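You operate a simulated robot arm through the tools that you are given. There is no shell and no other tool. Be economical: measure what you need, move in short steps, check, and stop when the job is done.

Carry out the task below with a simulated robot arm. There is one attempt and no reset: what you move stays moved.

JOB
Fetch the paper ball from the beech table and set it on the set of notes there.

The check looks at the end state, three seconds after you hand in, the way a careful person would. Anything else that was tipped, shoved, dropped, spilled or broken makes it a failure.

ROBOT AND FRAMES
A 7-joint arm with a two-finger parallel gripper, fixed in place. Base frame: the origin is at the foot of the arm, x ahead of it, y to its left, z up; the work surface is at about z = 0. Lengths are in cm, angles in rad, forces in N, time in s.
With the tool pointing down near the work surface it reaches from about 24 to 62 cm from the base axis. Its first joint turns from -1.152 to 1.152 rad. Payload 2.6 kg.
Tool frame: the origin (TCP) lies between the finger pads and is the grasp point; the fingertips stand 3 cm ahead of it; z points along the fingers, y is the line along which they close. The gripper opens to 9.4 cm. The fingers are 2.8 cm wide and 1 cm thick; the gripper's body (5 by 9.6 cm) begins 5.5 cm behind the TCP.
Orientation is that of the tool frame in the base frame, as a unit quaternion [x, y, z, w]. With the fingers straight down and closing along the base's y, the tool's x points along the base's -x, its y along +y and its z along -z.

CONTROLS
- The arm moves only by the tool jog_arm. Its argument "plan" is a list of rows, each a list of 6 numbers: the shift along the base's x, y, z in cm, then the turn, a rotation vector about the base's x, y, z in rad. In form: [[tx, ty, tz, rx, ry, rz], ...]. A call has 1 to 10 rows; each row shifts and turns the commanded pose from where the row before left it. "hand" is the finger opening in cm, from 0 to 9.4, set as the call begins (left out, the last holds). Each row takes 0.2 s and may step no farther than 5 cm and 0.15 rad from the row before; otherwise, or with a gripper value out of range, the whole call is refused. Where a pose cannot be reached the arm comes as near as it can. A force on the tool above 40 N (or 10 N above the force at the start of the call, whichever is more), or a blocked arm, ends the call early, and 0.2 s more pass. Each finger travels about 7.2 cm/s and halts on what it meets, pressing with about 29 N; the grip force reading is that of the motor and also rises with nothing between the fingers. The clock runs only during rows and for 0.2 s after the last one: add rows that do not move to give the fingers time. It gives the time, the measured TCP pose, the force on the tool (base axes), the opening and the grip force at its end, in the units of the frame above (readings bear some noise), and new pictures: "views" is both (left out), scene, wrist or none.
- Cameras (640 x 400 px; columns grow to the right, rows downward): "scene" is fixed at [3.7, 43.07, 57.06]; the picture's right is [-0.76, -0.65, 0.00], its down [-0.32, 0.37, -0.87] and it looks along [0.57, -0.66, -0.49] (base axes); focal length 336 px, centre (320, 200). "wrist" rides on the gripper at [-3.7, 0, -5.8] in the tool frame; the picture's right is [0.00, -1.00, 0.00], its down [0.97, 0.00, -0.24] and it looks along [0.24, 0.00, 0.97] (tool axes); focal length 218 px, centre (320, 200).
- point_at(camera, pixels): for up to 12 pixels [column, row] of the newest picture of that camera ("zoom" is the newest enlarged one), the place [x, y, z] in the base frame of the surface seen there, good to about 0.2 cm. The clock stands still meanwhile.
- enlarge(camera, box): a new picture of the part [left, top, right, bottom] of that camera's present view, enlarged. The clock stands still meanwhile.
- sign_off(): hands the job in; it is judged then, once.

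Keep the steps short. Do not move on a guess: measure, check each grasp and each placing, and mend mistakes. In all there are 60 turns and 120 pictures (those below and enlarged ones count). Leave the gripper open and the arm clear of the work at the hand-in unless told otherwise, and finish with a single line.

The tools are called after "Request:" as a command line: name --pt "numbers of a row" for each row, then --argument value for the rest, lists and objects as JSON in quotes. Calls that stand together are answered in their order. jog_arm: Moves the arm, as the interface text tells. Its arguments: {"type":"object","properties":{"plan":{"type":"array","items":{"type":"array","items":{"type":"number"}}},"hand":{"type":"number"},"views":{"type":"string","enum":["both","scene","wrist","none"]}},"required":["plan"]} The other tools are called the same way: point_at (camera, pixels) gives the place of the surface under pixels of a picture; enlarge (camera, box) takes an enlarged picture of a part of a camera's view; sign_off () hands the job in.

At the start:

```text
t: 0.0
ee_pos: [41.82, 7.96, 30.12]
orientation: [0.0, 1.0, 0.0, 0.0]
contact_force: [0.3, -0.2, 0.0]
finger_gap: 9.4
grip_force: 0.0
```

scene: 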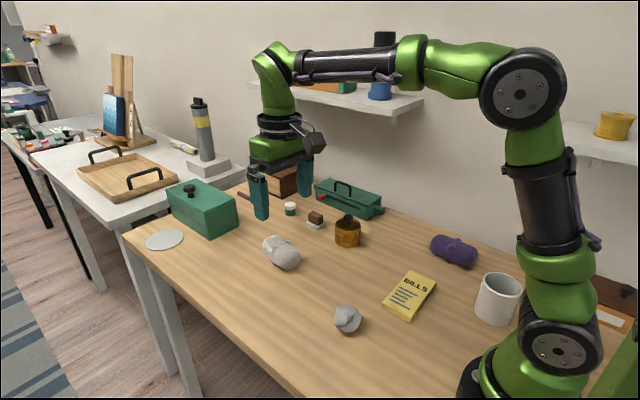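
wrist: 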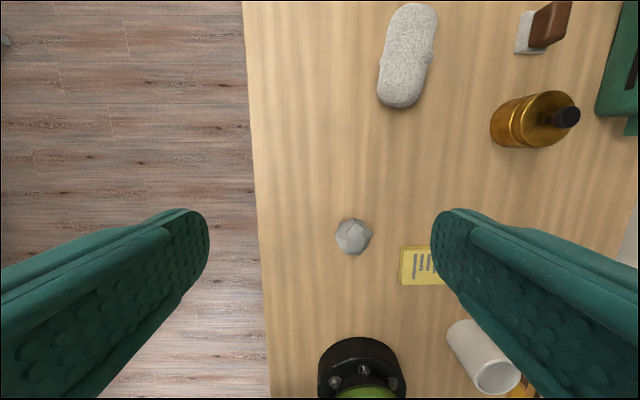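

The grey crumpled ball is near scene (347,319), and the yellow pad marked "BILLS" is near (410,296). I'll enlarge that area and measure both.

Request:
enlarge --camera "scene" --box '[240, 200, 480, 350]'

Request:
point_at --camera "scene" --pixels '[[347, 308], [347, 319], [335, 322], [360, 322], [347, 333], [410, 296], [408, 271], [436, 279], [383, 309], [409, 320], [330, 335], [282, 252]]'

Request:
point_at --camera "wrist" --pixels '[[352, 237], [337, 237], [371, 237], [352, 221], [352, 253], [402, 250], [402, 283], [425, 265], [258, 200]]'

```text
2.67 times, centred on (360, 275) of scene
```

zoom: 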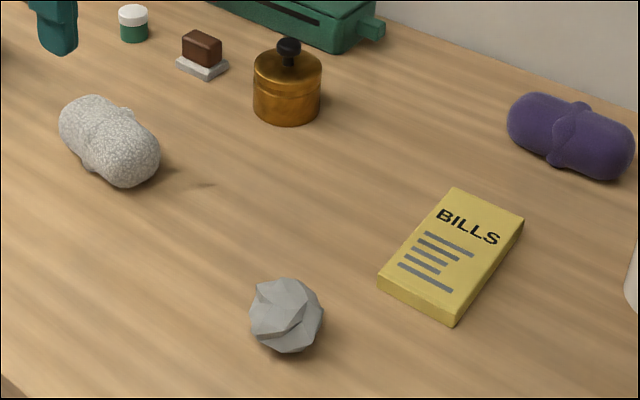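

```text
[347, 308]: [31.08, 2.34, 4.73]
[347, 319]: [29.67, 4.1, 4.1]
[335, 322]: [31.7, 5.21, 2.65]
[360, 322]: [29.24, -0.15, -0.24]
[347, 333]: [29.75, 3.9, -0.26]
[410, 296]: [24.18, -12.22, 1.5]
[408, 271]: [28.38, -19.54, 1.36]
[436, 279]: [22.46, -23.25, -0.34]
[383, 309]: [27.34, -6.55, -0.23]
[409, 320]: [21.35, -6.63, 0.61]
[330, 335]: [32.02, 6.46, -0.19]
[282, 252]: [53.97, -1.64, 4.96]
```

```text
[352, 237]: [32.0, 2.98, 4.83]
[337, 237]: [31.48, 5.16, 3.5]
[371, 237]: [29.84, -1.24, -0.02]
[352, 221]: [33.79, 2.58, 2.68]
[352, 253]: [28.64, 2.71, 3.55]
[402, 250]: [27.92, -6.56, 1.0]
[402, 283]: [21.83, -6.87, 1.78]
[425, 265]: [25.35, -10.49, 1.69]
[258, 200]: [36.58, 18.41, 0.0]
```

The ball is about 5 cm across, near (31, 2.7). Next I'll pin down the pad's corners, the ball's outline, and the nearby mug and purple roll.

Request:
point_at --camera "zoom" --pixels '[[457, 192], [517, 223], [452, 315], [384, 277], [450, 250], [284, 282], [255, 318], [318, 318], [285, 345], [252, 300]]'

Request:
point_at --camera "scene" --pixels '[[480, 283], [498, 275], [515, 290], [478, 310], [453, 242], [435, 250], [470, 262]]'

Request:
enlarge --camera "wrist" --box '[312, 197, 440, 277]'

```text
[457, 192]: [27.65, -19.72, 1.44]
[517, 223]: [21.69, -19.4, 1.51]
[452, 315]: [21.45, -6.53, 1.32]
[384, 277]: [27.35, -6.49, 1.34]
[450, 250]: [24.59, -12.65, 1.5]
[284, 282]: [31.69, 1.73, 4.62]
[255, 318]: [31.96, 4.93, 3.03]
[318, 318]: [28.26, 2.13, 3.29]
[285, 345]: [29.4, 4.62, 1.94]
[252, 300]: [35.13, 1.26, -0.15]
```

```text
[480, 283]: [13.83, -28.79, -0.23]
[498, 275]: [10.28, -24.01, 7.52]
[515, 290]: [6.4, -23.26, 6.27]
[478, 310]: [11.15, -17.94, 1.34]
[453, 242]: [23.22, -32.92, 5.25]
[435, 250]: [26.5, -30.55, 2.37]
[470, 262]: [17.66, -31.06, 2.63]
```

```text
5.00 times, centred on (376, 237) of wrist
```

zoom: 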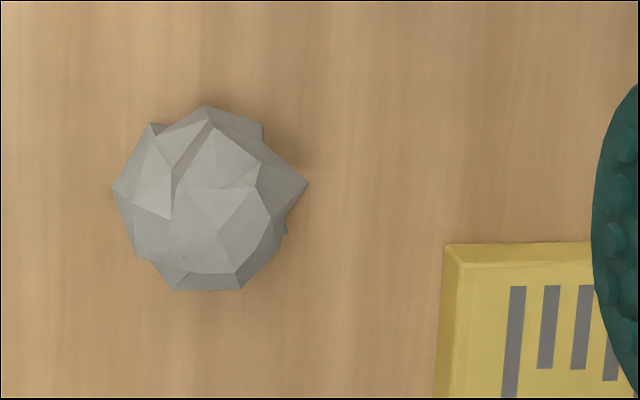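

The ball is centred near (31.1, 2.45) with its top at about 4.8. The pad spans x 21.5–27.6 and y −6.5…−19.7, with its top at 1.5. I'll move to above the ball at z≈12 with the fingers fully open.

Request:
jog_arm --pt "-2.14 -1.1 -3.62 0 0 0" --pt "-2.14 -1.1 -3.62 0 0 0" --pt "-2.14 -1.1 -3.62 0 0 0" --pt "-2.14 -1.1 -3.62 0 0 0" --pt "-2.14 -1.1 -3.62 0 0 0" --pt "0 0 0 0 0 0" --hand 9.4

```text
t: 1.4
ee_pos: [30.81, 2.21, 12.16]
orientation: [0.0, 1.0, 0.001, -0.001]
contact_force: [0.2, 0.4, 0.0]
finger_gap: 9.42
grip_force: 0.1
```

scene: 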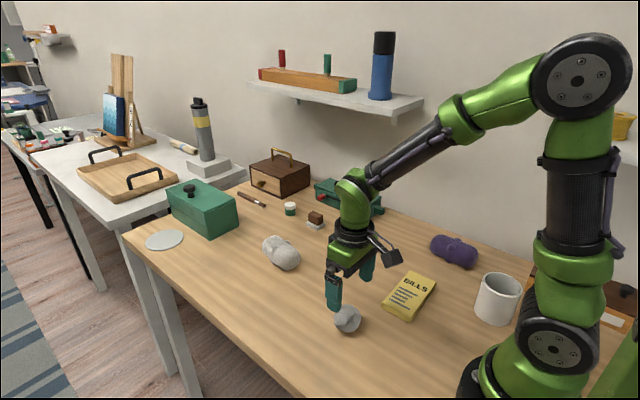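
wrist: 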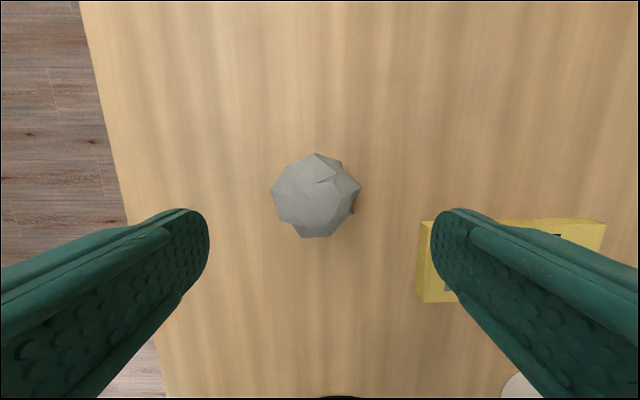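

The ball sits between the fingers, and the new view puts it at about (31.0, 2.5). I'll shift slightly and lower to z≈3.7, which leaves the fingertips 0.7 above the table.

Request:
jog_arm --pt "0.2 0.28 -2.2 0 0 0" --pt "0 0 -2.2 0 0 0" --pt "0 0 -2.1 0 0 0" --pt "0 0 -2 0 0 0" --pt "0 0 0 0 0 0"

```text
t: 2.6
ee_pos: [31.33, 2.7, 3.54]
orientation: [0.0, 1.0, 0.0, 0.0]
contact_force: [-0.3, 0.1, 0.7]
finger_gap: 9.42
grip_force: 0.1
```

scene: 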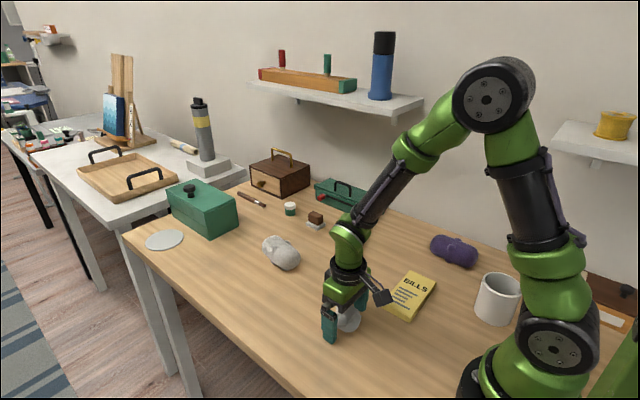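
wrist: 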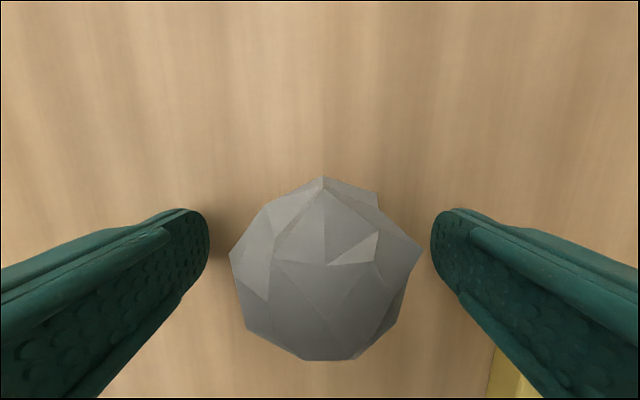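

The ball is centred with gaps on both sides. A paper ball could crush, so I'll close in stages, starting at 5.2.

Request:
jog_arm --pt "0 0 0 0 0 0" --pt "0 0 0 0 0 0" --pt "0 0 0 0 0 0" --hand 5.2 --views "wrist"

```text
t: 3.4
ee_pos: [31.45, 2.75, 3.62]
orientation: [0.0, 1.0, 0.0, 0.0]
contact_force: [0.3, -0.4, -0.4]
finger_gap: 5.27
grip_force: 1.1
```

wrist: 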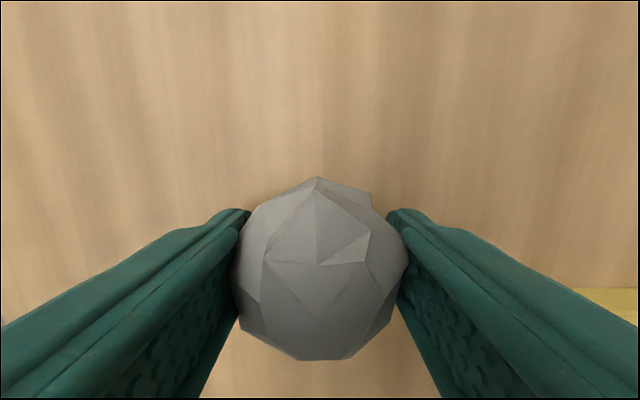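

The fingers are just touching at 5.27 with a grip force of 1.1. I'll tighten a little, to 4.9.

Request:
jog_arm --pt "0 0 0 0 0 0" --pt "0 0 0 0 0 0" --hand 4.9 --views "wrist"

```text
t: 4.0
ee_pos: [31.34, 2.61, 3.5]
orientation: [0.0, 1.0, 0.0, 0.0]
contact_force: [-0.2, 1.2, -0.6]
finger_gap: 5.09
grip_force: 28.5
```

wrist: 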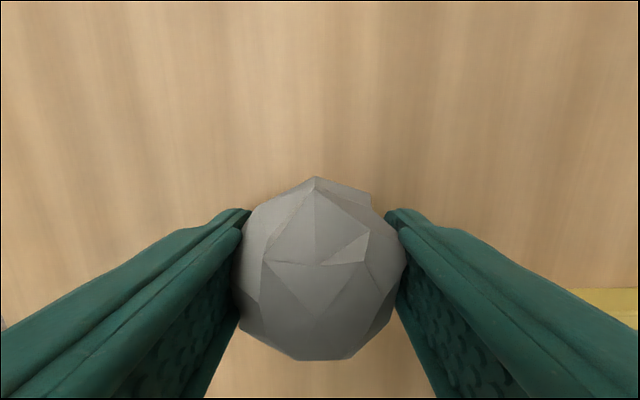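

The ball is held firmly at 5.09 and looks undamaged. I'll lift it straight up 6 cm.

Request:
jog_arm --pt "0 0 1.5 0 0 0" --pt "0 0 2 0 0 0" --pt "0 0 2.5 0 0 0" --pt "0 0 0 0 0 0"

```text
t: 5.0
ee_pos: [31.39, 2.59, 9.61]
orientation: [-0.001, 1.0, 0.0, 0.0]
contact_force: [-0.2, -0.2, -0.4]
finger_gap: 5.08
grip_force: 28.4
```

scene: 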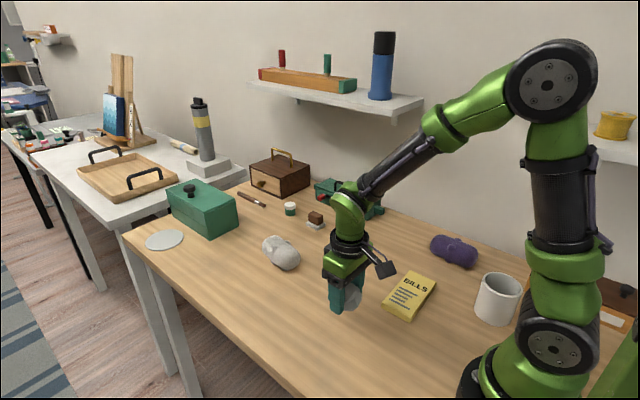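
wrist: 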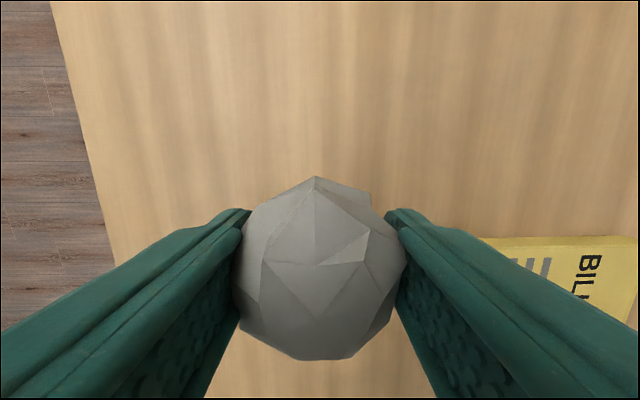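

The ball lifted cleanly. Its centre is about 0.4 cm behind the TCP in x. I'll carry it to TCP (25.0, −13.0), above the middle of the pad, at the same height.

Request:
jog_arm --pt "-1.28 -3.12 0 0 0 0" --pt "-1.28 -3.12 0 0 0 0" --pt "-1.28 -3.12 0 0 0 0" --pt "-1.28 -3.12 0 0 0 0" --pt "-1.28 -3.12 0 0 0 0" --pt "0 0 0 0 0 0" --pt "0 0 0 0 0 0"

```text
t: 6.6
ee_pos: [25.06, -12.91, 9.79]
orientation: [-0.001, 1.0, -0.001, 0.0]
contact_force: [0.5, 0.8, 0.5]
finger_gap: 5.06
grip_force: 28.9
```

scene: 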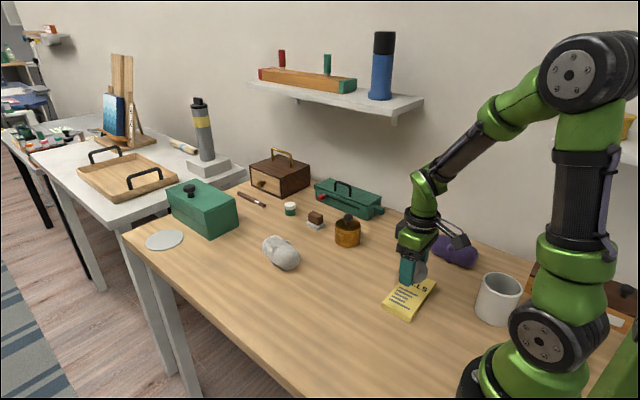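
wrist: 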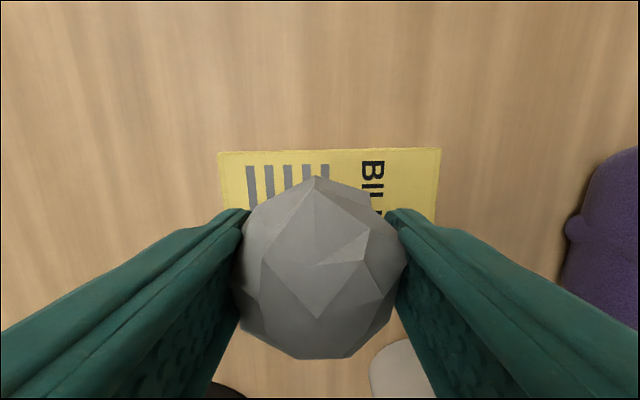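

The ball is over the pad, and the mug and purple roll are clear. It was gripped at commanded z 3.52 resting on the table, so it should touch the pad at about 5.05. I'll lower to 5.12.

Request:
jog_arm --pt "0 0 -1.5 0 0 0" --pt "0 0 -1.5 0 0 0" --pt "0 0 -0.8 0 0 0" --pt "0 0 -0.4 0 0 0" --pt "0 0 -0.2 0 0 0" --pt "0 0 0 0 0 0"

Request:
enlarge --camera "scene" --box '[360, 230, 480, 330]'

```text
t: 8.0
ee_pos: [25.1, -12.84, 5.28]
orientation: [0.0, 1.0, -0.001, 0.002]
contact_force: [-6.5, -3.3, 28.1]
finger_gap: 5.12
grip_force: 29.2
```

scene: 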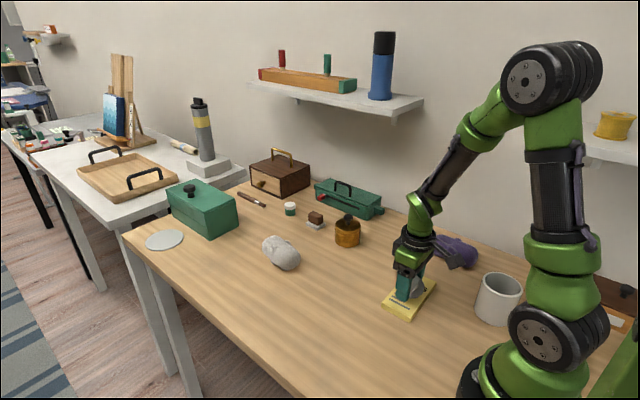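
wrist: 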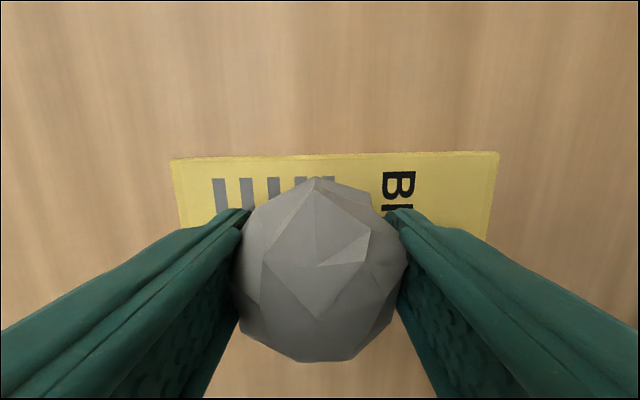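

```text
4.00 times, centred on (420, 280) of scene
```

zoom: 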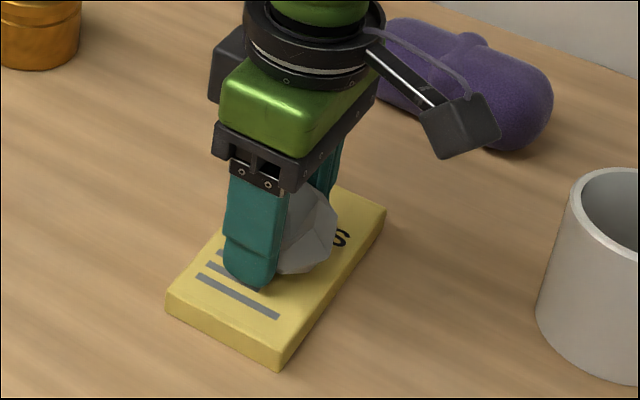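

Contact reads 28 N, more than I want. I'll ease up in small steps and check the pad hasn't moved.

Request:
jog_arm --pt "0 0 0.1 0 0 0" --pt "0 0 0.06 0 0 0" --pt "0 0 0 0 0 0"

Request:
point_at --camera "wrist" --pixels '[[178, 163], [490, 158], [320, 162], [320, 152], [184, 215], [485, 215]]'

Request:
point_at --camera "scene" --pixels '[[408, 318], [385, 308], [434, 281], [418, 284], [420, 296]]'

```text
t: 8.8
ee_pos: [24.89, -12.71, 5.17]
orientation: [0.001, 1.0, 0.002, -0.001]
contact_force: [0.2, -0.4, -0.1]
finger_gap: 5.11
grip_force: 28.6
```

scene: 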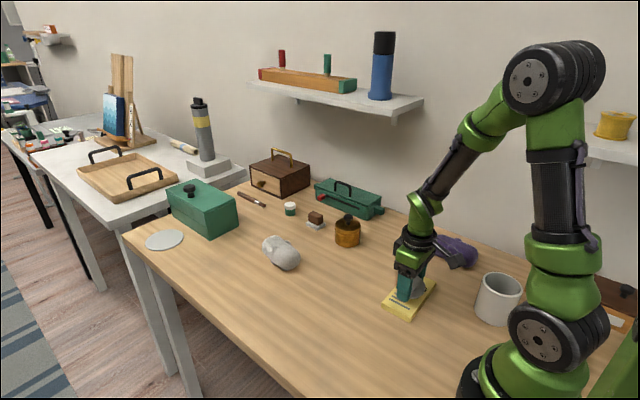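
wrist: 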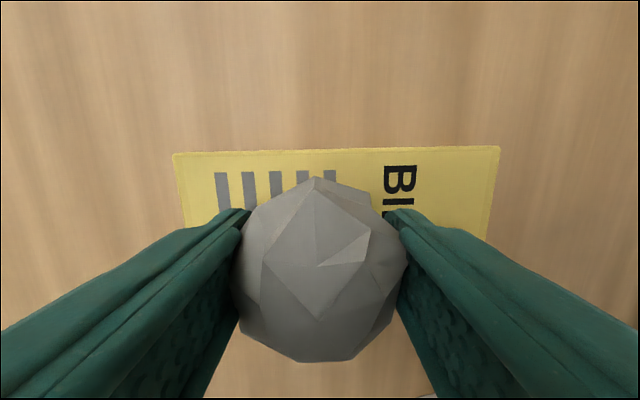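

```text
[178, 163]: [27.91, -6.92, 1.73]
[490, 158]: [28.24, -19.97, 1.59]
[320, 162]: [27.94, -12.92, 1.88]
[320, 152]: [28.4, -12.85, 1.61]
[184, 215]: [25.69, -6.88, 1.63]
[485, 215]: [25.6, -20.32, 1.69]
```

```text
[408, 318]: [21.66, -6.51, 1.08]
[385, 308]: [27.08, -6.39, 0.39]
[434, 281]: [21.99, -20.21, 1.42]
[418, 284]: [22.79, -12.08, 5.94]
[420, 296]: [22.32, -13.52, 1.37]
```

The force is back to zero and the pad hasn't moved (x 21.5–28.3). I'll lift 0.3, shift +0.4 in x to centre the ball, and lower again to light contact.

Request:
jog_arm --pt "0 0 0.3 0 0 0" --pt "0.4 0 0 0 0 0" --pt "0 0 0 0 0 0" --pt "0 0 -0.2 0 0 0" --pt "0 0 -0.14 0 0 0" --pt "0 0 0 0 0 0" --pt "0 0 0 0 0 0" --views "none"

```text
t: 10.4
ee_pos: [25.42, -12.81, 5.46]
orientation: [0.0, 1.0, 0.0, 0.0]
contact_force: [0.0, -1.2, -0.6]
finger_gap: 5.1
grip_force: 29.0
```

There's no contact yet, so I'll lower in tiny steps.

Request:
jog_arm --pt "0 0 -0.06 0 0 0" --pt "0 0 0 0 0 0" --views "none"

```text
t: 11.0
ee_pos: [25.43, -12.85, 5.27]
orientation: [0.0, 1.0, 0.0, 0.0]
contact_force: [-0.1, 1.5, -0.4]
finger_gap: 5.12
grip_force: 28.9
```

Request:
jog_arm --pt "0 0 -0.05 0 0 0" --pt "0 0 0 0 0 0" --views "none"

```text
t: 11.6
ee_pos: [25.52, -12.76, 5.19]
orientation: [0.0, 1.0, 0.0, 0.0]
contact_force: [0.0, 0.1, 0.0]
finger_gap: 5.1
grip_force: 28.9
```

Request:
jog_arm --pt "0 0 -0.05 0 0 0" --pt "0 0 0 0 0 0" --views "none"

```text
t: 12.2
ee_pos: [25.42, -12.77, 5.16]
orientation: [-0.001, 1.0, 0.0, 0.001]
contact_force: [-0.3, 0.4, 1.4]
finger_gap: 5.14
grip_force: 29.4
```

Light contact at 1.4 N, so the ball is resting on the pad. I'll open slowly to 5.6 and check that it stays put.

Request:
jog_arm --pt "0 0 0 0 0 0" --pt "0 0 0 0 0 0" --pt "0 0 0 0 0 0" --hand 5.7

```text
t: 13.0
ee_pos: [25.49, -12.89, 5.09]
orientation: [0.0, 1.0, 0.0, 0.0]
contact_force: [-0.1, -0.1, -0.9]
finger_gap: 5.72
grip_force: 0.1
```

scene: 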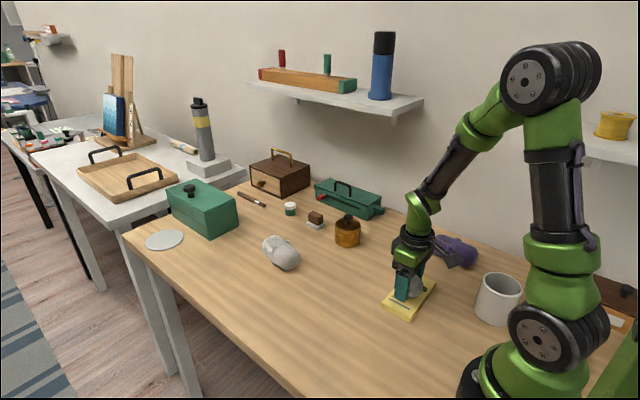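
wrist: 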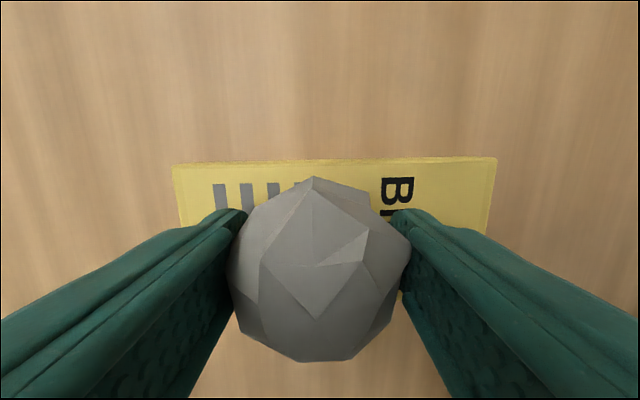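

The ball is free and hasn't moved. I'll open fully, wait, and then rise straight up.

Request:
jog_arm --pt "0 0 0 0 0 0" --pt "0 0 0 0 0 0" --pt "0 0 0 0 0 0" --pt "0 0 1 0 0 0" --pt "0 0 3 0 0 0" --pt "0 0 4 0 0 0" --pt "0 0 4 0 0 0" --pt "0 0 0 0 0 0" --hand 9.4

Request:
enlarge --camera "scene" --box '[360, 230, 480, 330]'

```text
t: 14.8
ee_pos: [25.52, -12.58, 16.84]
orientation: [0.0, 1.0, 0.0, -0.001]
contact_force: [-0.3, 0.1, -0.2]
finger_gap: 9.38
grip_force: 0.0
```

scene: 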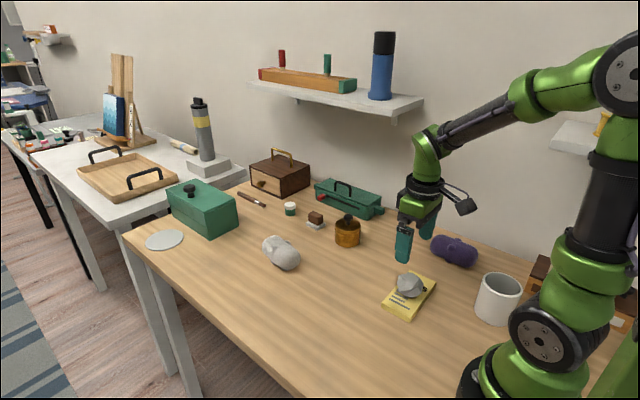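
wrist: 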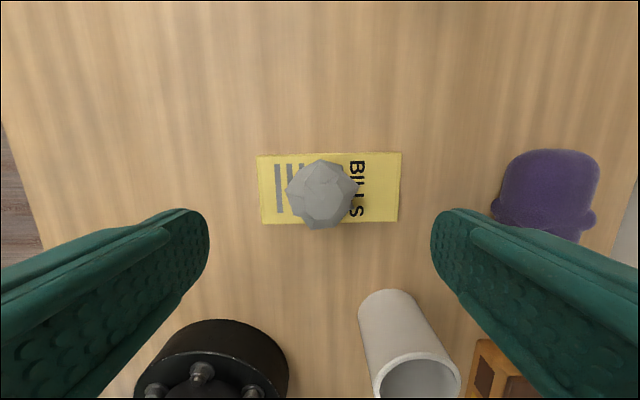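

```text
4.00 times, centred on (420, 280) of scene
```

zoom: 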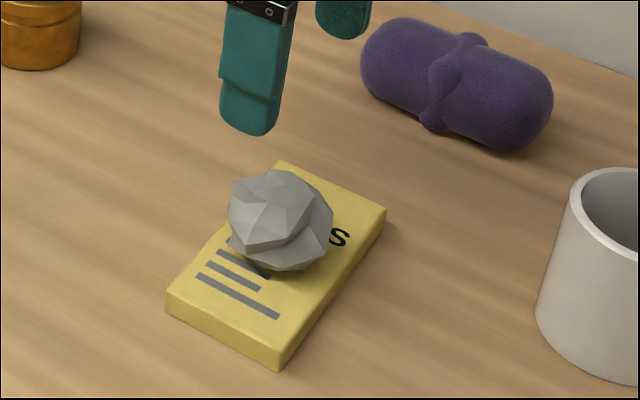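

The ball sits in the middle of the pad and nothing else has moved. I'll back the arm farther off and confirm the ball stays still.

Request:
jog_arm --pt "2 3 3 0 0 0" --pt "2 3 3 0 0 0" --pt "2 3 3 0 0 0" --pt "0 0 0 0 0 0" --pt "0 0 0 0 0 0" --pt "0 0 0 0 0 0" --pt "0 0 0 0 0 0" --views "scene"

```text
t: 16.4
ee_pos: [31.67, -3.63, 25.95]
orientation: [-0.001, 1.0, 0.0, 0.0]
contact_force: [0.3, 0.3, -0.3]
finger_gap: 9.4
grip_force: 0.0
```

scene: 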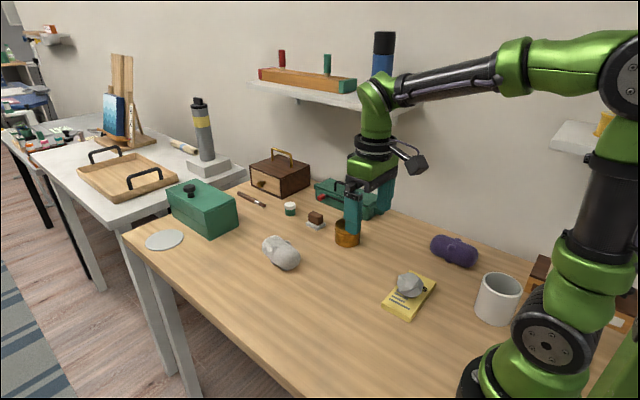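

The ball is still resting on the pad at (410,285), the gripper is open, and the arm is clear. I'll hand in.

Request:
sign_off

```text
The job is handed in.
```

The paper ball is resting on the yellow set of notes marked "BILLS", nothing else was moved, and the job is handed in with the gripper open and the arm clear.
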